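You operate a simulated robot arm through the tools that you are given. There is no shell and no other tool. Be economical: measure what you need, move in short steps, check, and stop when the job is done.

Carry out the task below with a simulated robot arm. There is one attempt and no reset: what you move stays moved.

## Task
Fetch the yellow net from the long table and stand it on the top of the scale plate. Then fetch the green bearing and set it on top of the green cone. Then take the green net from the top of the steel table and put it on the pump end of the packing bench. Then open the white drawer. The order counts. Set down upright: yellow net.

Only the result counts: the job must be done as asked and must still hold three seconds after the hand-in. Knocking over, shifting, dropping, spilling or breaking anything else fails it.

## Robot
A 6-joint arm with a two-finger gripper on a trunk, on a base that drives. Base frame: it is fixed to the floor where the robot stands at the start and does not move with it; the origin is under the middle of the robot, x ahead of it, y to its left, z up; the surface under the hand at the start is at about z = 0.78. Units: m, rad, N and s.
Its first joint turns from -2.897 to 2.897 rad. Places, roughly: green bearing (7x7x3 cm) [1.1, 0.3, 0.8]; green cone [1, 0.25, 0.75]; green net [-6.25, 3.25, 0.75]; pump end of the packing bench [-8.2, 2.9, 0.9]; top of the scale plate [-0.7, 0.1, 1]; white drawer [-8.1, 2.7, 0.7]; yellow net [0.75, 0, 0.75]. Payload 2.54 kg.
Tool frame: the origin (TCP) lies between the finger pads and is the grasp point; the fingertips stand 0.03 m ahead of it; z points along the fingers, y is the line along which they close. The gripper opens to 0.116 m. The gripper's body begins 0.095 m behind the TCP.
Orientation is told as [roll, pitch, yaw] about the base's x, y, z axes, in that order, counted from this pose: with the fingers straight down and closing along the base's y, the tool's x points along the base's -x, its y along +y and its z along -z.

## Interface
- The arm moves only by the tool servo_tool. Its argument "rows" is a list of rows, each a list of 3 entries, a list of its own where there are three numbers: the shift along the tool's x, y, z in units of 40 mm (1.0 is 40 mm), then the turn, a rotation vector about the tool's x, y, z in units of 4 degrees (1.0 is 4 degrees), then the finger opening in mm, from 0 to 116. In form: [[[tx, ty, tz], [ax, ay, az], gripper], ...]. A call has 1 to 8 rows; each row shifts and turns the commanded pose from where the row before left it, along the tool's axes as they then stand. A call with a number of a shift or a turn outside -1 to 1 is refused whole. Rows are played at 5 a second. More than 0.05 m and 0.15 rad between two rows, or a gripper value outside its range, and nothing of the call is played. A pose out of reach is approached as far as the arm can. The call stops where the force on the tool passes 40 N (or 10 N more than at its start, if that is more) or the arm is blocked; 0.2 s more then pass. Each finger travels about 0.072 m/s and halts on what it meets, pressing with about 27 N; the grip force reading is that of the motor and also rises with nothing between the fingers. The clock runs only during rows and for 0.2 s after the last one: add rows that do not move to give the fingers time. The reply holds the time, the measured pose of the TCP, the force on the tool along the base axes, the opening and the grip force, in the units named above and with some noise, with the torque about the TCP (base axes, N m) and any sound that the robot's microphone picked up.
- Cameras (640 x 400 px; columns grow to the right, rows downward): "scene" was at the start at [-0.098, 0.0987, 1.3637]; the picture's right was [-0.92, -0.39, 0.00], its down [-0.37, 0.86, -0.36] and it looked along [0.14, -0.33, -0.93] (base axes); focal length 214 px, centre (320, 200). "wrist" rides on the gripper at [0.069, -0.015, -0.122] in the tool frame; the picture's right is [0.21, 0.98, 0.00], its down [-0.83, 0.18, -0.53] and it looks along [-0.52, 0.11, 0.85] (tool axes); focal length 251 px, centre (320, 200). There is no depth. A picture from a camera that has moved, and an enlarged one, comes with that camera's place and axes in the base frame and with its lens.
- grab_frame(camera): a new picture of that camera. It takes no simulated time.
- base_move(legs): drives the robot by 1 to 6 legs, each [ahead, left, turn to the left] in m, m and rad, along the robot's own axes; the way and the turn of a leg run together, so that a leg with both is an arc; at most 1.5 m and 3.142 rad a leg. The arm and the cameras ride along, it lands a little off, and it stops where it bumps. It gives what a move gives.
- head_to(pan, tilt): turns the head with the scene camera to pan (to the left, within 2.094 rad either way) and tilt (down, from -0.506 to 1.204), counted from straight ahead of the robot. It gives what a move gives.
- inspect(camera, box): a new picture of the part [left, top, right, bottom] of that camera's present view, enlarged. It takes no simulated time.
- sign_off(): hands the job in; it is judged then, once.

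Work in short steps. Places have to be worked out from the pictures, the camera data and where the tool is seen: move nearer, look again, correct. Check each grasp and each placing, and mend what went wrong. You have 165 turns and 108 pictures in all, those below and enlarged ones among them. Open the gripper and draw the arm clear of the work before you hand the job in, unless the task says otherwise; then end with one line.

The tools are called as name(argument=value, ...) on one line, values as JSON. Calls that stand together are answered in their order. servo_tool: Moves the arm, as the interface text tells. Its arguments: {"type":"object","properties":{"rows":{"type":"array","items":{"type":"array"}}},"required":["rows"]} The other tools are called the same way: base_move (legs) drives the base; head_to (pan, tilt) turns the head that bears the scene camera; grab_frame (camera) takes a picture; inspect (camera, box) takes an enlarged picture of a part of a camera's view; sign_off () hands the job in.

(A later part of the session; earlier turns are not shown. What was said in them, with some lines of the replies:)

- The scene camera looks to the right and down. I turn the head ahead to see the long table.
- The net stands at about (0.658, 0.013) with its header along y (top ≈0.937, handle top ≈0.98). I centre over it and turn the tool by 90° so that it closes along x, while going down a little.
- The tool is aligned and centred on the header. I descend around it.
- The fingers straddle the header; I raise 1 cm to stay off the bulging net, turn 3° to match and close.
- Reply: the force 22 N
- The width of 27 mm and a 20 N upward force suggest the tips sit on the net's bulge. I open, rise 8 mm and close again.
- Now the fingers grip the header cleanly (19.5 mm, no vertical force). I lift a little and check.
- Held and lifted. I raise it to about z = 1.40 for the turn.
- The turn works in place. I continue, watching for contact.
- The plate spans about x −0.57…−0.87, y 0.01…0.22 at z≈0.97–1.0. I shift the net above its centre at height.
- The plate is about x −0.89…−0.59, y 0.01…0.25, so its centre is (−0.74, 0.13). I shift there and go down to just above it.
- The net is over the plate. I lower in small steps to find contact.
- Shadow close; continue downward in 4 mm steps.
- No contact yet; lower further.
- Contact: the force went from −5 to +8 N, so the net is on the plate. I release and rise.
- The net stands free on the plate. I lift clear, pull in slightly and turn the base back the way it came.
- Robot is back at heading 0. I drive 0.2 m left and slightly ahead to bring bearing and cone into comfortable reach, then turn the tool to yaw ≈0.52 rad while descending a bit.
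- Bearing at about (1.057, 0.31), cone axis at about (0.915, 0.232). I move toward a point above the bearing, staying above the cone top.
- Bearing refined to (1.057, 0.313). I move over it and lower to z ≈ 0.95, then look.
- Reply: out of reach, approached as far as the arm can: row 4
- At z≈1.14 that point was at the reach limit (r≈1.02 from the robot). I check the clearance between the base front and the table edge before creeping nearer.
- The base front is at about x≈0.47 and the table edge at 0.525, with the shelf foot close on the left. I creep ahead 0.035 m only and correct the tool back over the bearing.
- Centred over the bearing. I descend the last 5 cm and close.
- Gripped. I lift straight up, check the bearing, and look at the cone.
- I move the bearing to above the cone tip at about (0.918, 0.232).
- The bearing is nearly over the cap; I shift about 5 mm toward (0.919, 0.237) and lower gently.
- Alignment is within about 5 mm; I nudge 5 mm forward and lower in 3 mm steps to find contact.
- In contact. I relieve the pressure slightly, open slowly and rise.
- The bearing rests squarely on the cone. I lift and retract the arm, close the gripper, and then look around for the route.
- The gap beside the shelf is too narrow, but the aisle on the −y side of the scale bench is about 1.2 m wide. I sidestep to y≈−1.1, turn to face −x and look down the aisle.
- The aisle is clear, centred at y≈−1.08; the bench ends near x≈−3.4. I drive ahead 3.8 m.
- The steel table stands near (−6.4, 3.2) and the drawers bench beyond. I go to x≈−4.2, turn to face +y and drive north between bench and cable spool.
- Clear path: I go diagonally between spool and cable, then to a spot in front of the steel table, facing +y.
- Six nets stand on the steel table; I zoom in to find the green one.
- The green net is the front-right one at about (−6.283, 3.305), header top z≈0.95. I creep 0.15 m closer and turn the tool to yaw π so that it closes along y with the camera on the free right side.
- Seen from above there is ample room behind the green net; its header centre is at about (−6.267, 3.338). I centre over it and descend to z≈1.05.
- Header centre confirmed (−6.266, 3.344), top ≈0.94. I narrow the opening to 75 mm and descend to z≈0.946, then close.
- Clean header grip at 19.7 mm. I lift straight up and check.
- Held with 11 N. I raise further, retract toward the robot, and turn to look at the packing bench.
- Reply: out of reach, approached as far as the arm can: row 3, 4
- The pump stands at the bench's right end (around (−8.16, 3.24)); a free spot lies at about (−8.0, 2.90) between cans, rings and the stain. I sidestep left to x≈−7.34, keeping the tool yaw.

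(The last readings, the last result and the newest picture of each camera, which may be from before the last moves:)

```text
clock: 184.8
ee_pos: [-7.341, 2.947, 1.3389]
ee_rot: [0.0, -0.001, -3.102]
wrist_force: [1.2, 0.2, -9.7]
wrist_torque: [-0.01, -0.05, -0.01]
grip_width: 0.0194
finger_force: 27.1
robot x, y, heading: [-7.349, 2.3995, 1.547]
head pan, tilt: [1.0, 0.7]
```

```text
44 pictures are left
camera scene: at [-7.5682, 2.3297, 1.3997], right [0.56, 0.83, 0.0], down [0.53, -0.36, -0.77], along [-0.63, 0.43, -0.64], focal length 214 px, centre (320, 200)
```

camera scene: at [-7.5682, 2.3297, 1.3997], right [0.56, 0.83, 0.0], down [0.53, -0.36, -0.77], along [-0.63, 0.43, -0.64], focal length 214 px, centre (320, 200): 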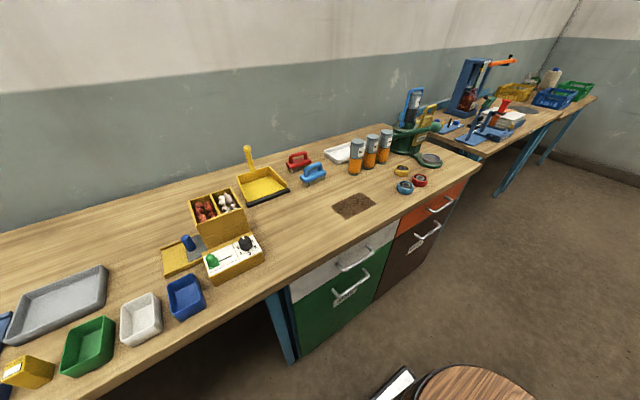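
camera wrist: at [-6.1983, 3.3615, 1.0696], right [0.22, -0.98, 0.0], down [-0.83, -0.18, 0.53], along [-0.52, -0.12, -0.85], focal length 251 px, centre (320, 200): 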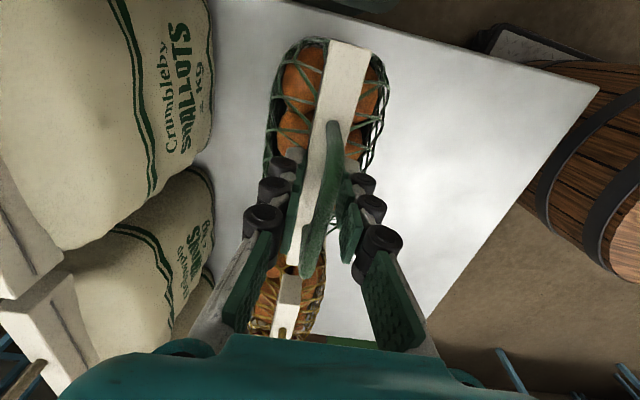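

Bench top z≈0.885. The free spot at (−8.0, 2.90) is confirmed; I move the net over it at height.

servo_tool(rows=[[[-0.95, 0.03, 0], [0, 0, 0], 0], [[-0.95, 0.03, 0], [0, 0, 0], 0], [[-0.95, 0.03, 0], [0, 0, 0], 0], [[-0.95, 0.03, 0], [0, 0, 0], 0], [[-0.95, 0.03, 0], [0, 0, 0], 0], [[-0.95, 0.03, 0], [0, 0, 0], 0], [[-0.95, 0.03, 0], [0, 0, 0], 0], [[-0.95, 0.03, 0], [0, 0, 0], 0]])

servo_tool(rows=[[[-0.95, 0.03, 0], [0, 0, 0], 0], [[-0.95, 0.03, 0], [0, 0, 0], 0], [[-0.95, 0.03, 0], [0, 0, 0], 0], [[-0.95, 0.03, 0], [0, 0, 0], 0], [[-0.95, 0.03, 0], [0, 0, 0], 0], [[-0.95, 0.03, 0], [0, 0, 0], 0], [[-0.95, 0.03, 0], [0, 0, 0], 0], [[-0.95, 0.03, 0], [0, 0, 0], 0]])

servo_tool(rows=[[[-0.9, 0.03, 0], [0, 0, 0], 0], [[-0.4, 0, 0.5], [0, 0, 0], 0], [[0, 0, 0.8], [0, 0, 0], 0], [[0, 0, 0.8], [0, 0, 0], 0], [[0, 0, 0.8], [0, 0, 0], 0], [[0, 0, 0], [0, 0, 0], 0]])

grab_frame(camera="scene")

grab_frame(camera="wrist")

```text
clock: 186.7
ee_pos: [-7.6447, 2.9281, 1.3406]
ee_rot: [0.001, 0.001, -3.102]
wrist_force: [1.4, -0.1, -8.8]
wrist_torque: [0.01, -0.01, 0.02]
grip_width: 0.0197
finger_force: 26.8
robot x, y, heading: [-7.3485, 2.3977, 1.551]
head pan, tilt: [1.0, 0.7]
```

```text
clock: 188.4
ee_pos: [-7.8899, 2.8983, 1.3214]
ee_rot: [0.001, 0.003, -3.104]
wrist_force: [-0.9, 0.9, -10.4]
wrist_torque: [-0.03, -0.04, -0.01]
grip_width: 0.0198
finger_force: 26.8
out of reach, approached as far as the arm can: row 6, 7, 8
robot x, y, heading: [-7.3401, 2.3958, 1.548]
head pan, tilt: [1.0, 0.7]
```

```text
clock: 189.8
ee_pos: [-7.9215, 2.894, 1.1962]
ee_rot: [0.001, -0.001, -3.102]
wrist_force: [-0.3, 0.4, -9.6]
wrist_torque: [0.01, -0.01, 0.01]
grip_width: 0.0197
finger_force: 27.0
out of reach, approached as far as the arm can: row 1
robot x, y, heading: [-7.3436, 2.3997, 1.546]
head pan, tilt: [1.0, 0.7]
```

```text
43 pictures are left
camera scene: at [-7.5686, 2.3297, 1.3996], right [0.56, 0.83, 0.0], down [0.53, -0.36, -0.76], along [-0.63, 0.43, -0.64], focal length 214 px, centre (320, 200)
```

scene: 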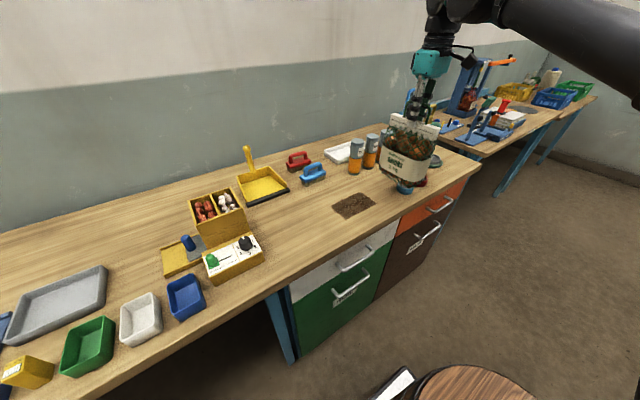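

```text
42 pictures are left
camera wrist: at [-7.8533, 2.913, 1.3177], right [0.25, -0.97, 0.0], down [-0.82, -0.21, 0.53], along [-0.52, -0.14, -0.85], focal length 251 px, centre (320, 200)
```

wrist: 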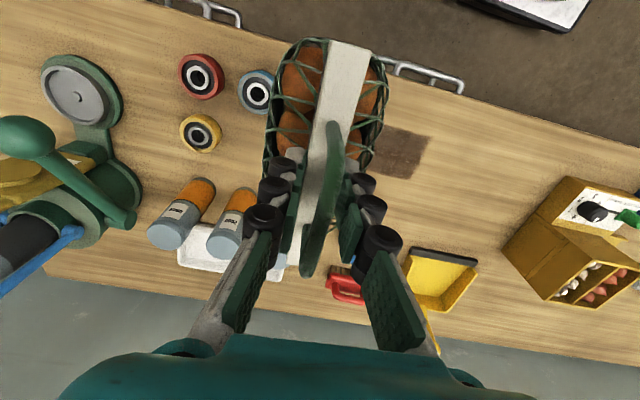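

I'm at the height-dependent reach limit but close; at lower height I go on to x≈−7.985.

servo_tool(rows=[[[-0.8, 0, 0.3], [0, 0, 0], 0], [[-0.8, 0, 0.3], [0, 0, 0], 0], [[0, 0, 0.5], [0, 0, 0], 0], [[0, 0, 0.5], [0, 0, 0], 0], [[0, 0, 0], [0, 0, 0], 0]])

inspect(camera="scene", box=[320, 80, 480, 230])

grab_frame(camera="wrist")

```text
clock: 191.1
ee_pos: [-7.9884, 2.8898, 1.1307]
ee_rot: [0.0, 0.0, -3.101]
wrist_force: [-0.3, 0.0, -9.9]
wrist_torque: [0.02, -0.03, 0.0]
grip_width: 0.0195
finger_force: 27.4
robot x, y, heading: [-7.3442, 2.3961, 1.548]
head pan, tilt: [1.0, 0.7]
```

```text
2.67 times, centred on (400, 155) of scene
camera zoom: at [-7.5686, 2.3297, 1.3996], right [0.56, 0.83, 0.0], down [0.53, -0.36, -0.76], along [-0.63, 0.43, -0.64], focal length 572 px, centre (107, 320)
```

zoom: 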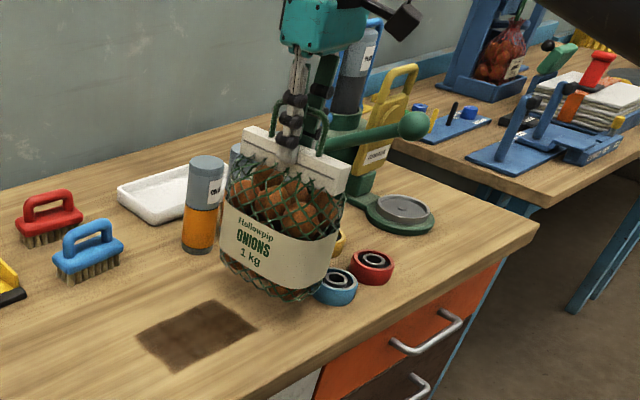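

```text
40 pictures are left
camera wrist: at [-7.9202, 2.9079, 1.2532], right [0.25, -0.97, 0.0], down [-0.82, -0.21, 0.53], along [-0.52, -0.14, -0.85], focal length 251 px, centre (320, 200)
```

wrist: 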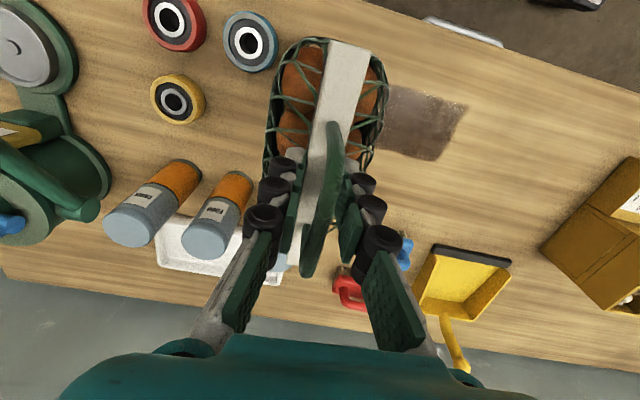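

Clear of can and rings. I lower to near contact.

servo_tool(rows=[[[0, 0, 0.4], [0, 0, 0], 0], [[0, 0, 0.4], [0, 0, 0], 0], [[0, 0, 0.3], [0, 0, 0], 0], [[0, 0, 0.2], [0, 0, 0], 0], [[0, 0, 0], [0, 0, 0], 0]])

inspect(camera="scene", box=[340, 100, 460, 220])

```text
clock: 192.2
ee_pos: [-7.9857, 2.8912, 1.08]
ee_rot: [-0.001, 0.002, -3.103]
wrist_force: [3.9, 1.5, 10.4]
wrist_torque: [-0.01, 0.39, 0.04]
grip_width: 0.0197
finger_force: 27.0
robot x, y, heading: [-7.3448, 2.3987, 1.545]
head pan, tilt: [1.0, 0.7]
stopped in row 5: the force on the tool passed its limit at 61 N (the readings are from after the stop); the commanded pose is now the measured one
```

```text
3.33 times, centred on (400, 160) of scene
camera zoom: at [-7.5678, 2.3295, 1.3997], right [0.56, 0.83, 0.0], down [0.53, -0.36, -0.77], along [-0.63, 0.43, -0.64], focal length 715 px, centre (53, 333)
```

zoom: 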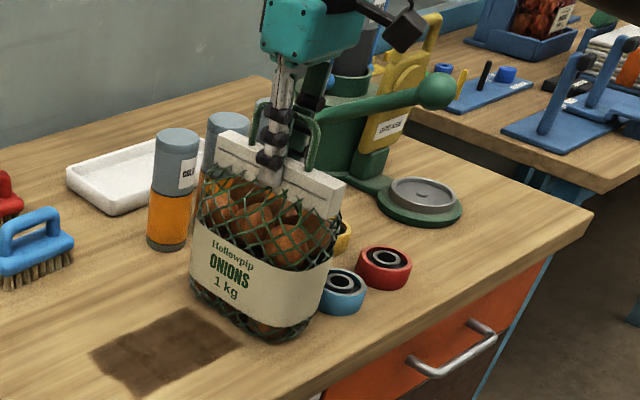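

It touched down at TCP z = 1.08 (bench ≈0.90). I release and rise.

servo_tool(rows=[[[0, 0, -0.03], [0, 0, 0], 0], [[0, 0, 0], [0, 0, 0], 26], [[0, 0, 0], [0, 0, 0], 45], [[0, 0, 0], [0, 0, 0], 60], [[0, 0, 0], [0, 0, 0], 60], [[0, 0, -0.5], [0, 0, 0], 60], [[0, 0, -1], [0, 0, 0], 60], [[0, 0, -1], [0, 0, 0], 60]])

inspect(camera="scene", box=[340, 100, 460, 220])

grab_frame(camera="wrist")

```text
clock: 194.0
ee_pos: [-7.9886, 2.8892, 1.1803]
ee_rot: [-0.001, 0.001, -3.105]
wrist_force: [-0.2, 0.4, 0.2]
wrist_torque: [0.0, 0.03, 0.01]
grip_width: 0.0597
finger_force: 0.0
robot x, y, heading: [-7.3443, 2.398, 1.549]
head pan, tilt: [1.0, 0.7]
```

```text
3.33 times, centred on (400, 160) of scene
camera zoom: at [-7.5684, 2.3297, 1.3996], right [0.56, 0.83, 0.0], down [0.53, -0.36, -0.76], along [-0.63, 0.43, -0.64], focal length 715 px, centre (53, 333)
```

zoom: 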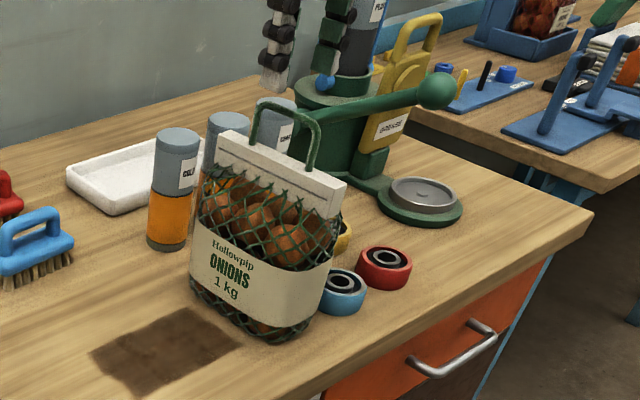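

```text
37 pictures are left
camera wrist: at [-7.9202, 2.9062, 1.3016], right [0.25, -0.97, 0.0], down [-0.82, -0.21, 0.53], along [-0.52, -0.13, -0.85], focal length 251 px, centre (320, 200)
```

wrist: 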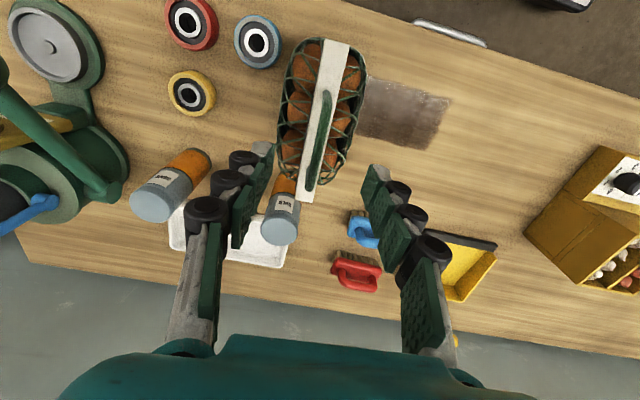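

The net stands freely on the pump end. Now the white drawer: handle at about (−7.855, 2.68, 0.76). I raise the tool and sidestep right 0.4 m so the arm can come at it horizontally.

servo_tool(rows=[[[0, 0, -0.8], [0, 0, 0], 60], [[0.8, 0, -0.8], [0, 0, 0], 60], [[0.9, 0, 0], [0, 0, 0], 60], [[0.9, 0, 0], [0, 0, 0], 60]])

base_move(legs=[[0, -0.4, 0]])

head_to(pan=1.3, tilt=0.6)

grab_frame(camera="scene")

```text
clock: 195.0
ee_pos: [-7.8857, 2.892, 1.2453]
ee_rot: [-0.001, 0.002, -3.101]
wrist_force: [-1.5, 0.1, 0.1]
wrist_torque: [-0.01, -0.07, -0.02]
grip_width: 0.0602
finger_force: 0.0
robot x, y, heading: [-7.3434, 2.3995, 1.546]
head pan, tilt: [1.0, 0.7]
```

```text
clock: 197.5
ee_pos: [-7.4888, 2.8802, 1.2479]
ee_rot: [-0.001, 0.001, -3.093]
wrist_force: [0.6, -0.5, 0.5]
wrist_torque: [0.0, -0.05, 0.02]
grip_width: 0.0601
finger_force: 0.0
robot x, y, heading: [-6.9405, 2.3924, 1.56]
head pan, tilt: [1.0, 0.7]
```

```text
clock: 198.3
ee_pos: [-7.4878, 2.8805, 1.2465]
ee_rot: [-0.002, 0.002, -3.09]
wrist_force: [-0.1, 0.4, 0.8]
wrist_torque: [0.0, -0.03, 0.0]
grip_width: 0.06
finger_force: 0.1
robot x, y, heading: [-6.9398, 2.3912, 1.561]
head pan, tilt: [1.3, 0.6]
```

```text
36 pictures are left
camera scene: at [-7.1791, 2.298, 1.4083], right [0.28, 0.96, 0.0], down [0.54, -0.16, -0.82], along [-0.79, 0.23, -0.57], focal length 214 px, centre (320, 200)
```

scene: 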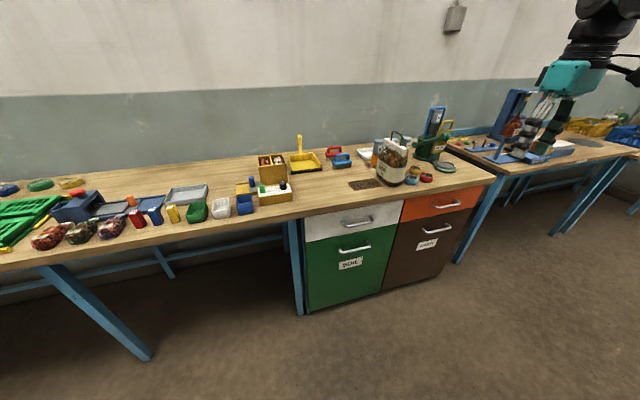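

I rotate the tool 120° about its (−1,−1,1) axis so that the fingers point to −x and close vertically.

servo_tool(rows=[[[0, 0, 0], [-1, -1, 1], 60], [[0, 0, 0], [-1, -1, 1], 60], [[0, 0, 0], [-1, -1, 1], 60], [[0, 0, 0], [-1, -1, 1], 60], [[0, 0, 0], [-1, -1, 1], 60], [[0, 0, 0], [-1, -1, 1], 60], [[0, 0, 0], [-1, -1, 1], 60], [[0, 0, 0], [-1, -1, 1], 60]])

servo_tool(rows=[[[0, 0, 0], [-1, -1, 1], 60], [[0, 0, 0], [-1, -1, 1], 60], [[0, 0, 0], [-1, -1, 1], 60], [[0, 0, 0], [-1, -1, 1], 60], [[0, 0, 0], [-1, -1, 1], 60], [[0, 0, 0], [-1, -1, 1], 60], [[0, 0, 0], [-1, -1, 1], 60], [[0, 0, 0], [-1, -1, 1], 60]])

servo_tool(rows=[[[0, 0, 0], [-1, -1, 1], 60], [[0, 0, 0], [-0.32, -0.32, 0.32], 60], [[0, 0, 0], [0, 0, 0], 60]])

grab_frame(camera="wrist")

grab_frame(camera="scene")

```text
clock: 200.1
ee_pos: [-7.4882, 2.8805, 1.2463]
ee_rot: [0.716, -0.338, 2.474]
wrist_force: [-0.3, -0.5, -0.7]
wrist_torque: [-0.01, 0.0, 0.0]
grip_width: 0.0598
finger_force: 0.0
robot x, y, heading: [-6.941, 2.3884, 1.558]
head pan, tilt: [1.3, 0.6]
```

```text
clock: 201.9
ee_pos: [-7.489, 2.8802, 1.2465]
ee_rot: [1.474, -0.086, 1.715]
wrist_force: [0.8, -0.2, 0.4]
wrist_torque: [0.0, 0.03, 0.0]
grip_width: 0.0599
finger_force: 0.0
robot x, y, heading: [-6.941, 2.3944, 1.557]
head pan, tilt: [1.3, 0.6]
```

```text
clock: 202.7
ee_pos: [-7.488, 2.8796, 1.2463]
ee_rot: [1.571, 0.0, 1.619]
wrist_force: [-0.5, 0.3, -0.2]
wrist_torque: [0.01, -0.02, -0.01]
grip_width: 0.06
finger_force: 0.3
robot x, y, heading: [-6.9436, 2.3931, 1.56]
head pan, tilt: [1.3, 0.6]
```

```text
35 pictures are left
camera wrist: at [-7.3627, 2.8167, 1.2316], right [0.01, -0.22, 0.98], down [0.49, 0.85, 0.18], along [-0.87, 0.48, 0.11], focal length 251 px, centre (320, 200)
```

wrist: 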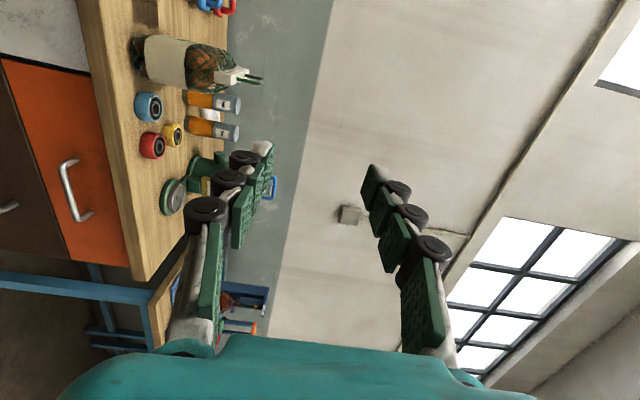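

```text
34 pictures are left
camera scene: at [-7.179, 2.298, 1.4083], right [0.28, 0.96, 0.0], down [0.54, -0.16, -0.83], along [-0.79, 0.23, -0.56], focal length 214 px, centre (320, 200)
```

scene: 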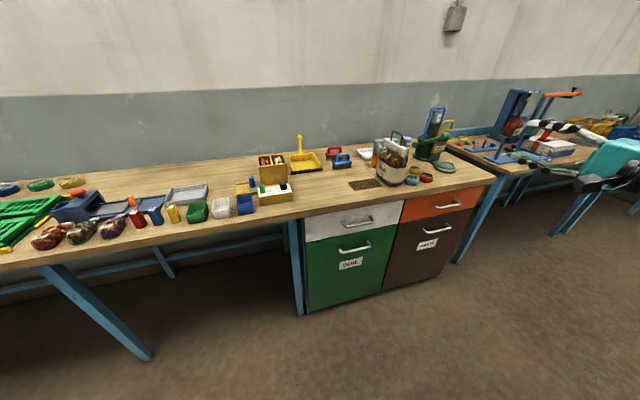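

Orientation is right. I lower the tool in front of the drawer to z≈0.77, y≈2.69, keeping x.

servo_tool(rows=[[[0.37, -0.92, 0], [0, 0, 0], 60], [[0.37, -0.92, 0], [0, 0, 0], 60], [[0.37, -0.92, 0], [0, 0, 0], 60], [[0.37, -0.92, 0], [0, 0, 0], 60], [[0.37, -0.92, 0], [0, 0, 0], 60], [[0.37, -0.92, 0], [0, 0, 0], 60], [[0.37, -0.92, 0], [0, 0, 0], 60], [[0.37, -0.92, 0], [0, 0, 0], 60]])

servo_tool(rows=[[[0.37, -0.92, 0], [0, 0, 0], 60], [[0.37, -0.92, 0], [0, 0, 0], 60], [[0.37, -0.92, 0], [0, 0, 0], 60], [[0.37, -0.92, 0], [0, 0, 0], 60], [[0.37, -0.92, 0], [0, 0, 0], 60], [[0, 0, 0], [0, 0, 0], 60]])

grab_frame(camera="wrist")

grab_frame(camera="scene")

```text
clock: 204.5
ee_pos: [-7.4835, 2.7624, 0.9563]
ee_rot: [1.567, 0.0, 1.622]
wrist_force: [-0.7, -0.5, 0.5]
wrist_torque: [-0.02, 0.02, -0.02]
grip_width: 0.0599
finger_force: 0.1
out of reach, approached as far as the arm can: row 8
robot x, y, heading: [-6.9434, 2.3937, 1.559]
head pan, tilt: [1.3, 0.6]
```

```text
clock: 205.9
ee_pos: [-7.5545, 2.7245, 0.9289]
ee_rot: [1.566, -0.001, 1.621]
wrist_force: [0.4, -0.4, -0.3]
wrist_torque: [0.0, -0.02, 0.03]
grip_width: 0.06
finger_force: 0.1
out of reach, approached as far as the arm can: row 1, 2, 3, 4, 5
robot x, y, heading: [-6.9425, 2.3917, 1.563]
head pan, tilt: [1.3, 0.6]
```

```text
33 pictures are left
camera wrist: at [-7.4282, 2.6616, 0.9142], right [0.01, -0.22, 0.98], down [0.49, 0.85, 0.18], along [-0.87, 0.48, 0.11], focal length 251 px, centre (320, 200)
```

wrist: 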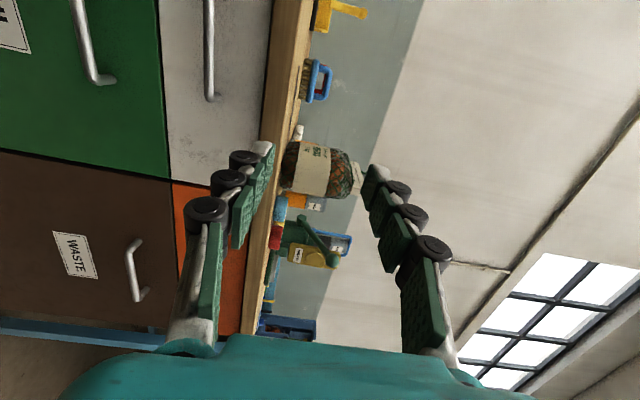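

```text
32 pictures are left
camera scene: at [-7.1791, 2.298, 1.4083], right [0.28, 0.96, 0.0], down [0.54, -0.16, -0.83], along [-0.79, 0.23, -0.56], focal length 214 px, centre (320, 200)
```

scene: 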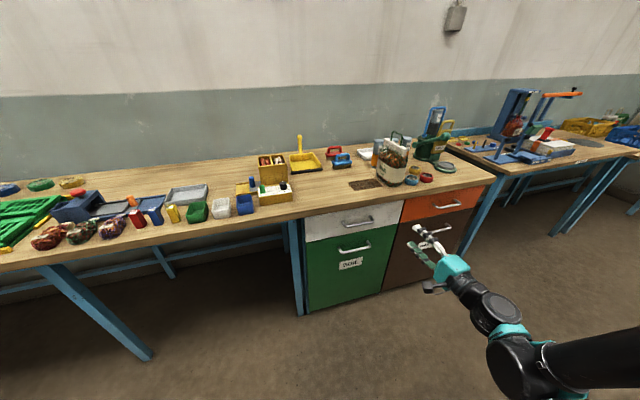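

Near the robot the low horizontal pose is inside the inner limit. I extend forward at this height to x≈−7.74 first, then go down.

servo_tool(rows=[[[0, 0, 0.9], [0, 0, 0], 60], [[0, 0, 0.9], [0, 0, 0], 60], [[0, 0, 0.9], [0, 0, 0], 60], [[0, 0, 0.9], [0, 0, 0], 60], [[0, 0, 0], [0, 0, 0], 60]])

```text
clock: 207.1
ee_pos: [-7.7009, 2.7162, 0.9296]
ee_rot: [1.569, -0.003, 1.62]
wrist_force: [0.9, 0.7, -0.3]
wrist_torque: [0.0, -0.02, -0.02]
grip_width: 0.0599
finger_force: 0.1
robot x, y, heading: [-6.9432, 2.3947, 1.56]
head pan, tilt: [1.3, 0.6]
```

servo_tool(rows=[[[0.26, -0.85, 0], [0, 0, 0], 60], [[0.26, -0.85, 0], [0, 0, 0], 60], [[0.26, -0.85, 0], [0, 0, 0], 60], [[0, -0.85, 0], [0, 0, 0], 60], [[0, -0.8, 0], [0, 0, 0], 60], [[0, 0, 0], [0, 0, 0], 60]])

grab_frame(camera="wrist")

inspect(camera="scene", box=[290, 180, 490, 300])

```text
clock: 208.5
ee_pos: [-7.7151, 2.6886, 0.7724]
ee_rot: [1.571, -0.003, 1.62]
wrist_force: [-0.3, -0.6, 0.8]
wrist_torque: [0.0, -0.01, 0.02]
grip_width: 0.06
finger_force: 0.0
out of reach, approached as far as the arm can: row 5
robot x, y, heading: [-6.9446, 2.3929, 1.558]
head pan, tilt: [1.3, 0.6]
```

```text
31 pictures are left
camera wrist: at [-7.5896, 2.6264, 0.7567], right [0.01, -0.22, 0.98], down [0.49, 0.85, 0.18], along [-0.87, 0.48, 0.11], focal length 251 px, centre (320, 200)
```

wrist: 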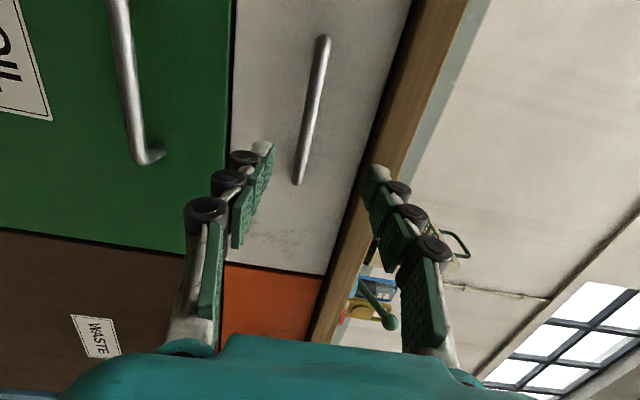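

```text
3.20 times, centred on (390, 240) of scene
camera zoom: at [-7.1792, 2.298, 1.4083], right [0.28, 0.96, 0.0], down [0.54, -0.16, -0.82], along [-0.79, 0.23, -0.57], focal length 686 px, centre (96, 72)
```

zoom: 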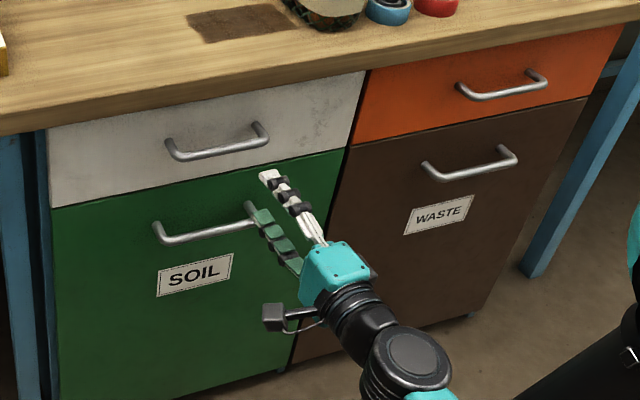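

The bar spans y 2.61–2.755 at z≈0.759, x≈−7.845. I advance with a small downward correction until the bar is between the fingers.

servo_tool(rows=[[[0, 0, 0.6], [0, 0, 0], 60], [[0, -0.15, 0.6], [0, 0, 0], 60], [[0, -0.15, 0.6], [0, 0, 0], 60], [[0, 0, 0.6], [0, 0, 0], 60], [[0, 0, 0.4], [0, 0, 0], 60], [[0, 0, 0], [0, 0, 0], 60]])

grab_frame(camera="wrist")

inspect(camera="scene", box=[290, 180, 490, 300])

```text
clock: 209.9
ee_pos: [-7.8262, 2.6837, 0.7603]
ee_rot: [1.568, -0.002, 1.62]
wrist_force: [0.0, 0.0, 1.1]
wrist_torque: [-0.02, 0.03, -0.01]
grip_width: 0.06
finger_force: 0.1
robot x, y, heading: [-6.9445, 2.3911, 1.561]
head pan, tilt: [1.3, 0.6]
```

```text
29 pictures are left
camera wrist: at [-7.7002, 2.6208, 0.7444], right [0.01, -0.22, 0.98], down [0.49, 0.85, 0.18], along [-0.87, 0.48, 0.11], focal length 251 px, centre (320, 200)
```

wrist: 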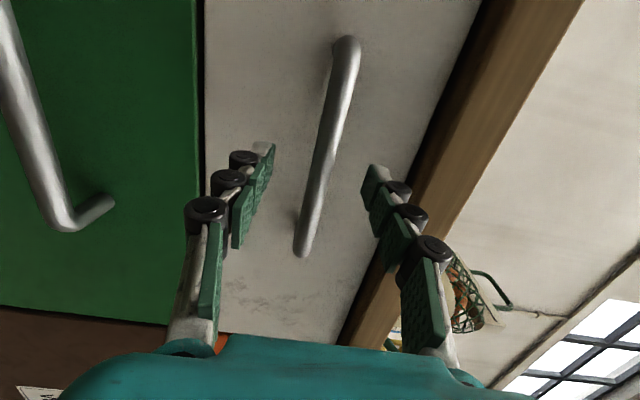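

```text
3.20 times, centred on (390, 240) of scene
camera zoom: at [-7.1792, 2.298, 1.4083], right [0.28, 0.96, 0.0], down [0.54, -0.16, -0.82], along [-0.79, 0.23, -0.57], focal length 686 px, centre (96, 72)
```

zoom: 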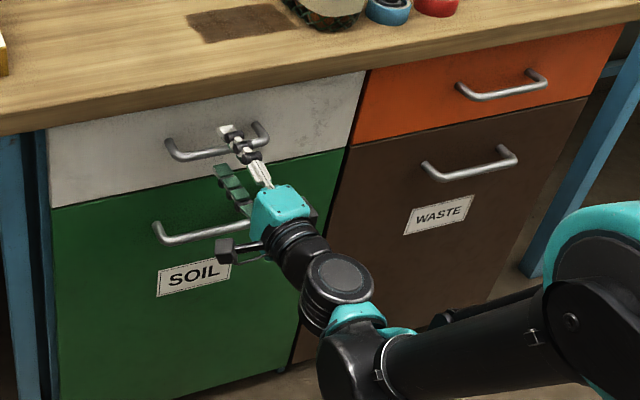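

The bar is vertically centred; its depth is about x −7.852. I advance 1.8 cm more and close.

servo_tool(rows=[[[0, 0, 0.25], [0, 0, 0], 60], [[0, 0, 0.2], [0, 0, 0], 60], [[0, 0, 0], [0, 0, 0], 30], [[0, 0, 0], [0, 0, 0], 0], [[0, 0, 0], [0, 0, 0], 0], [[0, 0, 0], [0, 0, 0], 0]])

grab_frame(camera="wrist")

```text
clock: 211.3
ee_pos: [-7.8427, 2.6822, 0.7598]
ee_rot: [1.569, -0.002, 1.62]
wrist_force: [-0.5, -0.6, 8.7]
wrist_torque: [-0.05, 0.04, -0.05]
grip_width: 0.0126
finger_force: 38.9
robot x, y, heading: [-6.9417, 2.3921, 1.561]
head pan, tilt: [1.3, 0.6]
```

```text
27 pictures are left
camera wrist: at [-7.7176, 2.6185, 0.7445], right [0.01, -0.22, 0.98], down [0.49, 0.85, 0.18], along [-0.87, 0.48, 0.11], focal length 251 px, centre (320, 200)
```

wrist: 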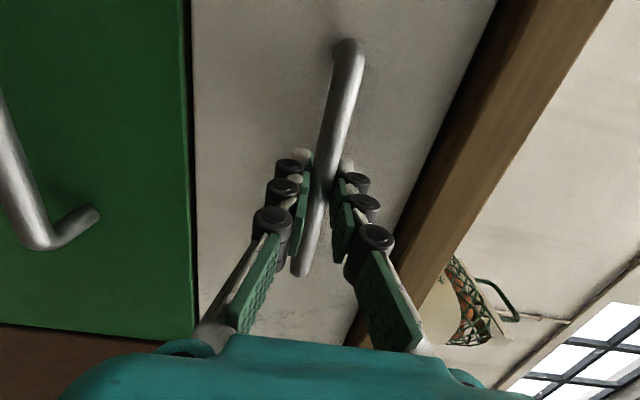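

Bar gripped (12.6 mm). I pull by driving the base sideways (+x) 0.1 m.

base_move(legs=[[0, -0.1, 0]])

grab_frame(camera="scene")

```text
clock: 212.4
ee_pos: [-7.7488, 2.6813, 0.7596]
ee_rot: [1.57, -0.001, 1.619]
wrist_force: [0.0, 1.2, 11.4]
wrist_torque: [-0.03, 0.04, -0.14]
grip_width: 0.0122
finger_force: 39.3
robot x, y, heading: [-6.8489, 2.389, 1.558]
head pan, tilt: [1.3, 0.6]
```

```text
26 pictures are left
camera scene: at [-7.0862, 2.297, 1.4083], right [0.28, 0.96, 0.0], down [0.54, -0.16, -0.83], along [-0.79, 0.23, -0.56], focal length 214 px, centre (320, 200)
```

scene: 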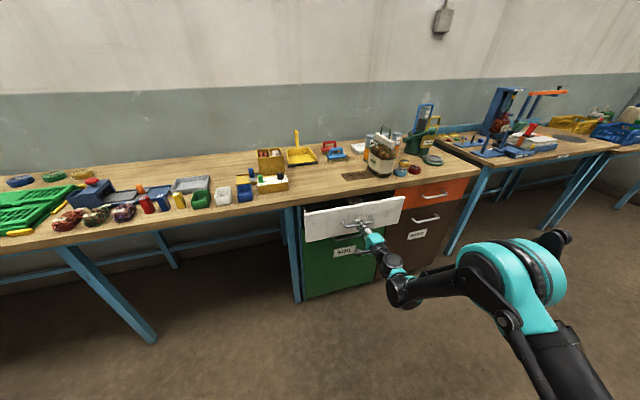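

The drawer is coming out. I continue pulling.

base_move(legs=[[0, -0.1, 0]])

base_move(legs=[[0, -0.08, 0]])

inspect(camera="scene", box=[260, 140, 480, 300])

```text
clock: 213.5
ee_pos: [-7.65, 2.6827, 0.7601]
ee_rot: [1.572, -0.001, 1.617]
wrist_force: [-0.7, 3.2, 10.3]
wrist_torque: [-0.05, 0.05, -0.24]
grip_width: 0.0122
finger_force: 39.2
robot x, y, heading: [-6.7526, 2.3875, 1.556]
head pan, tilt: [1.3, 0.6]
```

```text
clock: 214.6
ee_pos: [-7.5684, 2.6811, 0.7605]
ee_rot: [1.571, -0.001, 1.616]
wrist_force: [-1.3, 11.6, 9.1]
wrist_torque: [-0.04, 0.06, -0.31]
grip_width: 0.0121
finger_force: 39.4
robot x, y, heading: [-6.6715, 2.388, 1.555]
head pan, tilt: [1.3, 0.6]
```

```text
2.50 times, centred on (370, 220) of scene
camera zoom: at [-6.9067, 2.2951, 1.4083], right [0.28, 0.96, 0.0], down [0.54, -0.16, -0.83], along [-0.79, 0.23, -0.56], focal length 536 px, centre (195, 150)
```

zoom: 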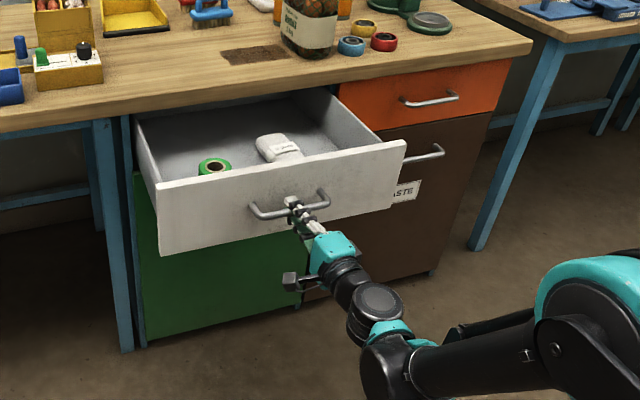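

Open about 0.27 m. One more small pull to be sure it's fully open.

base_move(legs=[[0, -0.06, 0]])

```text
clock: 215.6
ee_pos: [-7.5091, 2.6827, 0.7595]
ee_rot: [1.571, -0.001, 1.612]
wrist_force: [-0.9, 10.4, 7.0]
wrist_torque: [-0.04, 0.03, -0.27]
grip_width: 0.0123
finger_force: 38.6
robot x, y, heading: [-6.6097, 2.3844, 1.553]
head pan, tilt: [1.3, 0.6]
```

Drawer is 0.33 m out. I open the gripper and back off straight with the base.

servo_tool(rows=[[[0, 0, 0], [0, 0, 0], 30], [[0, 0, 0], [0, 0, 0], 50], [[0, 0, 0], [0, 0, 0], 60], [[0, 0, 0], [0, 0, 0], 60]])

base_move(legs=[[0, -0.18, 0]])

grab_frame(camera="scene")

```text
clock: 216.6
ee_pos: [-7.5091, 2.6826, 0.7591]
ee_rot: [1.569, 0.001, 1.612]
wrist_force: [-0.5, 0.1, 0.5]
wrist_torque: [0.01, -0.03, -0.01]
grip_width: 0.0599
finger_force: 0.0
robot x, y, heading: [-6.6087, 2.3839, 1.556]
head pan, tilt: [1.3, 0.6]
```

```text
clock: 218.1
ee_pos: [-7.3279, 2.6819, 0.7586]
ee_rot: [1.569, -0.002, 1.612]
wrist_force: [0.4, 0.0, -0.2]
wrist_torque: [0.04, 0.0, 0.01]
grip_width: 0.0598
finger_force: 0.1
robot x, y, heading: [-6.4293, 2.3825, 1.552]
head pan, tilt: [1.3, 0.6]
```

```text
24 pictures are left
camera scene: at [-6.6658, 2.2915, 1.4083], right [0.28, 0.96, 0.0], down [0.54, -0.16, -0.82], along [-0.79, 0.23, -0.57], focal length 214 px, centre (320, 200)
```

scene: 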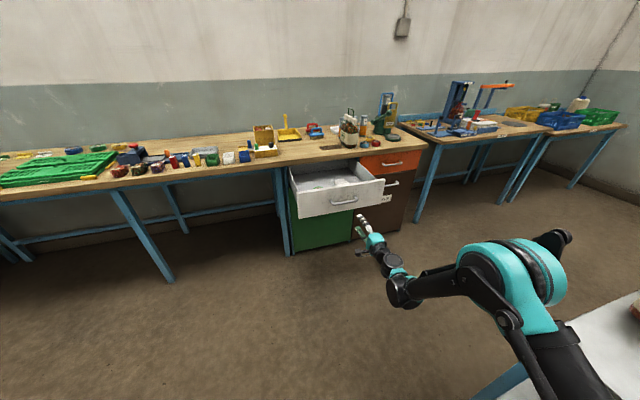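

The drawer stays open, the green net stands on the pump end, and the gripper is open and clear. I hand in.

sign_off()

```text
The job is handed in.
```

I finished all four steps in order and handed the job in. The yellow net stands upright on the scale plate, and the green bearing sits on the green cone. The green net is at the pump end of the packing bench, and the white drawer is open about 0.33 m.
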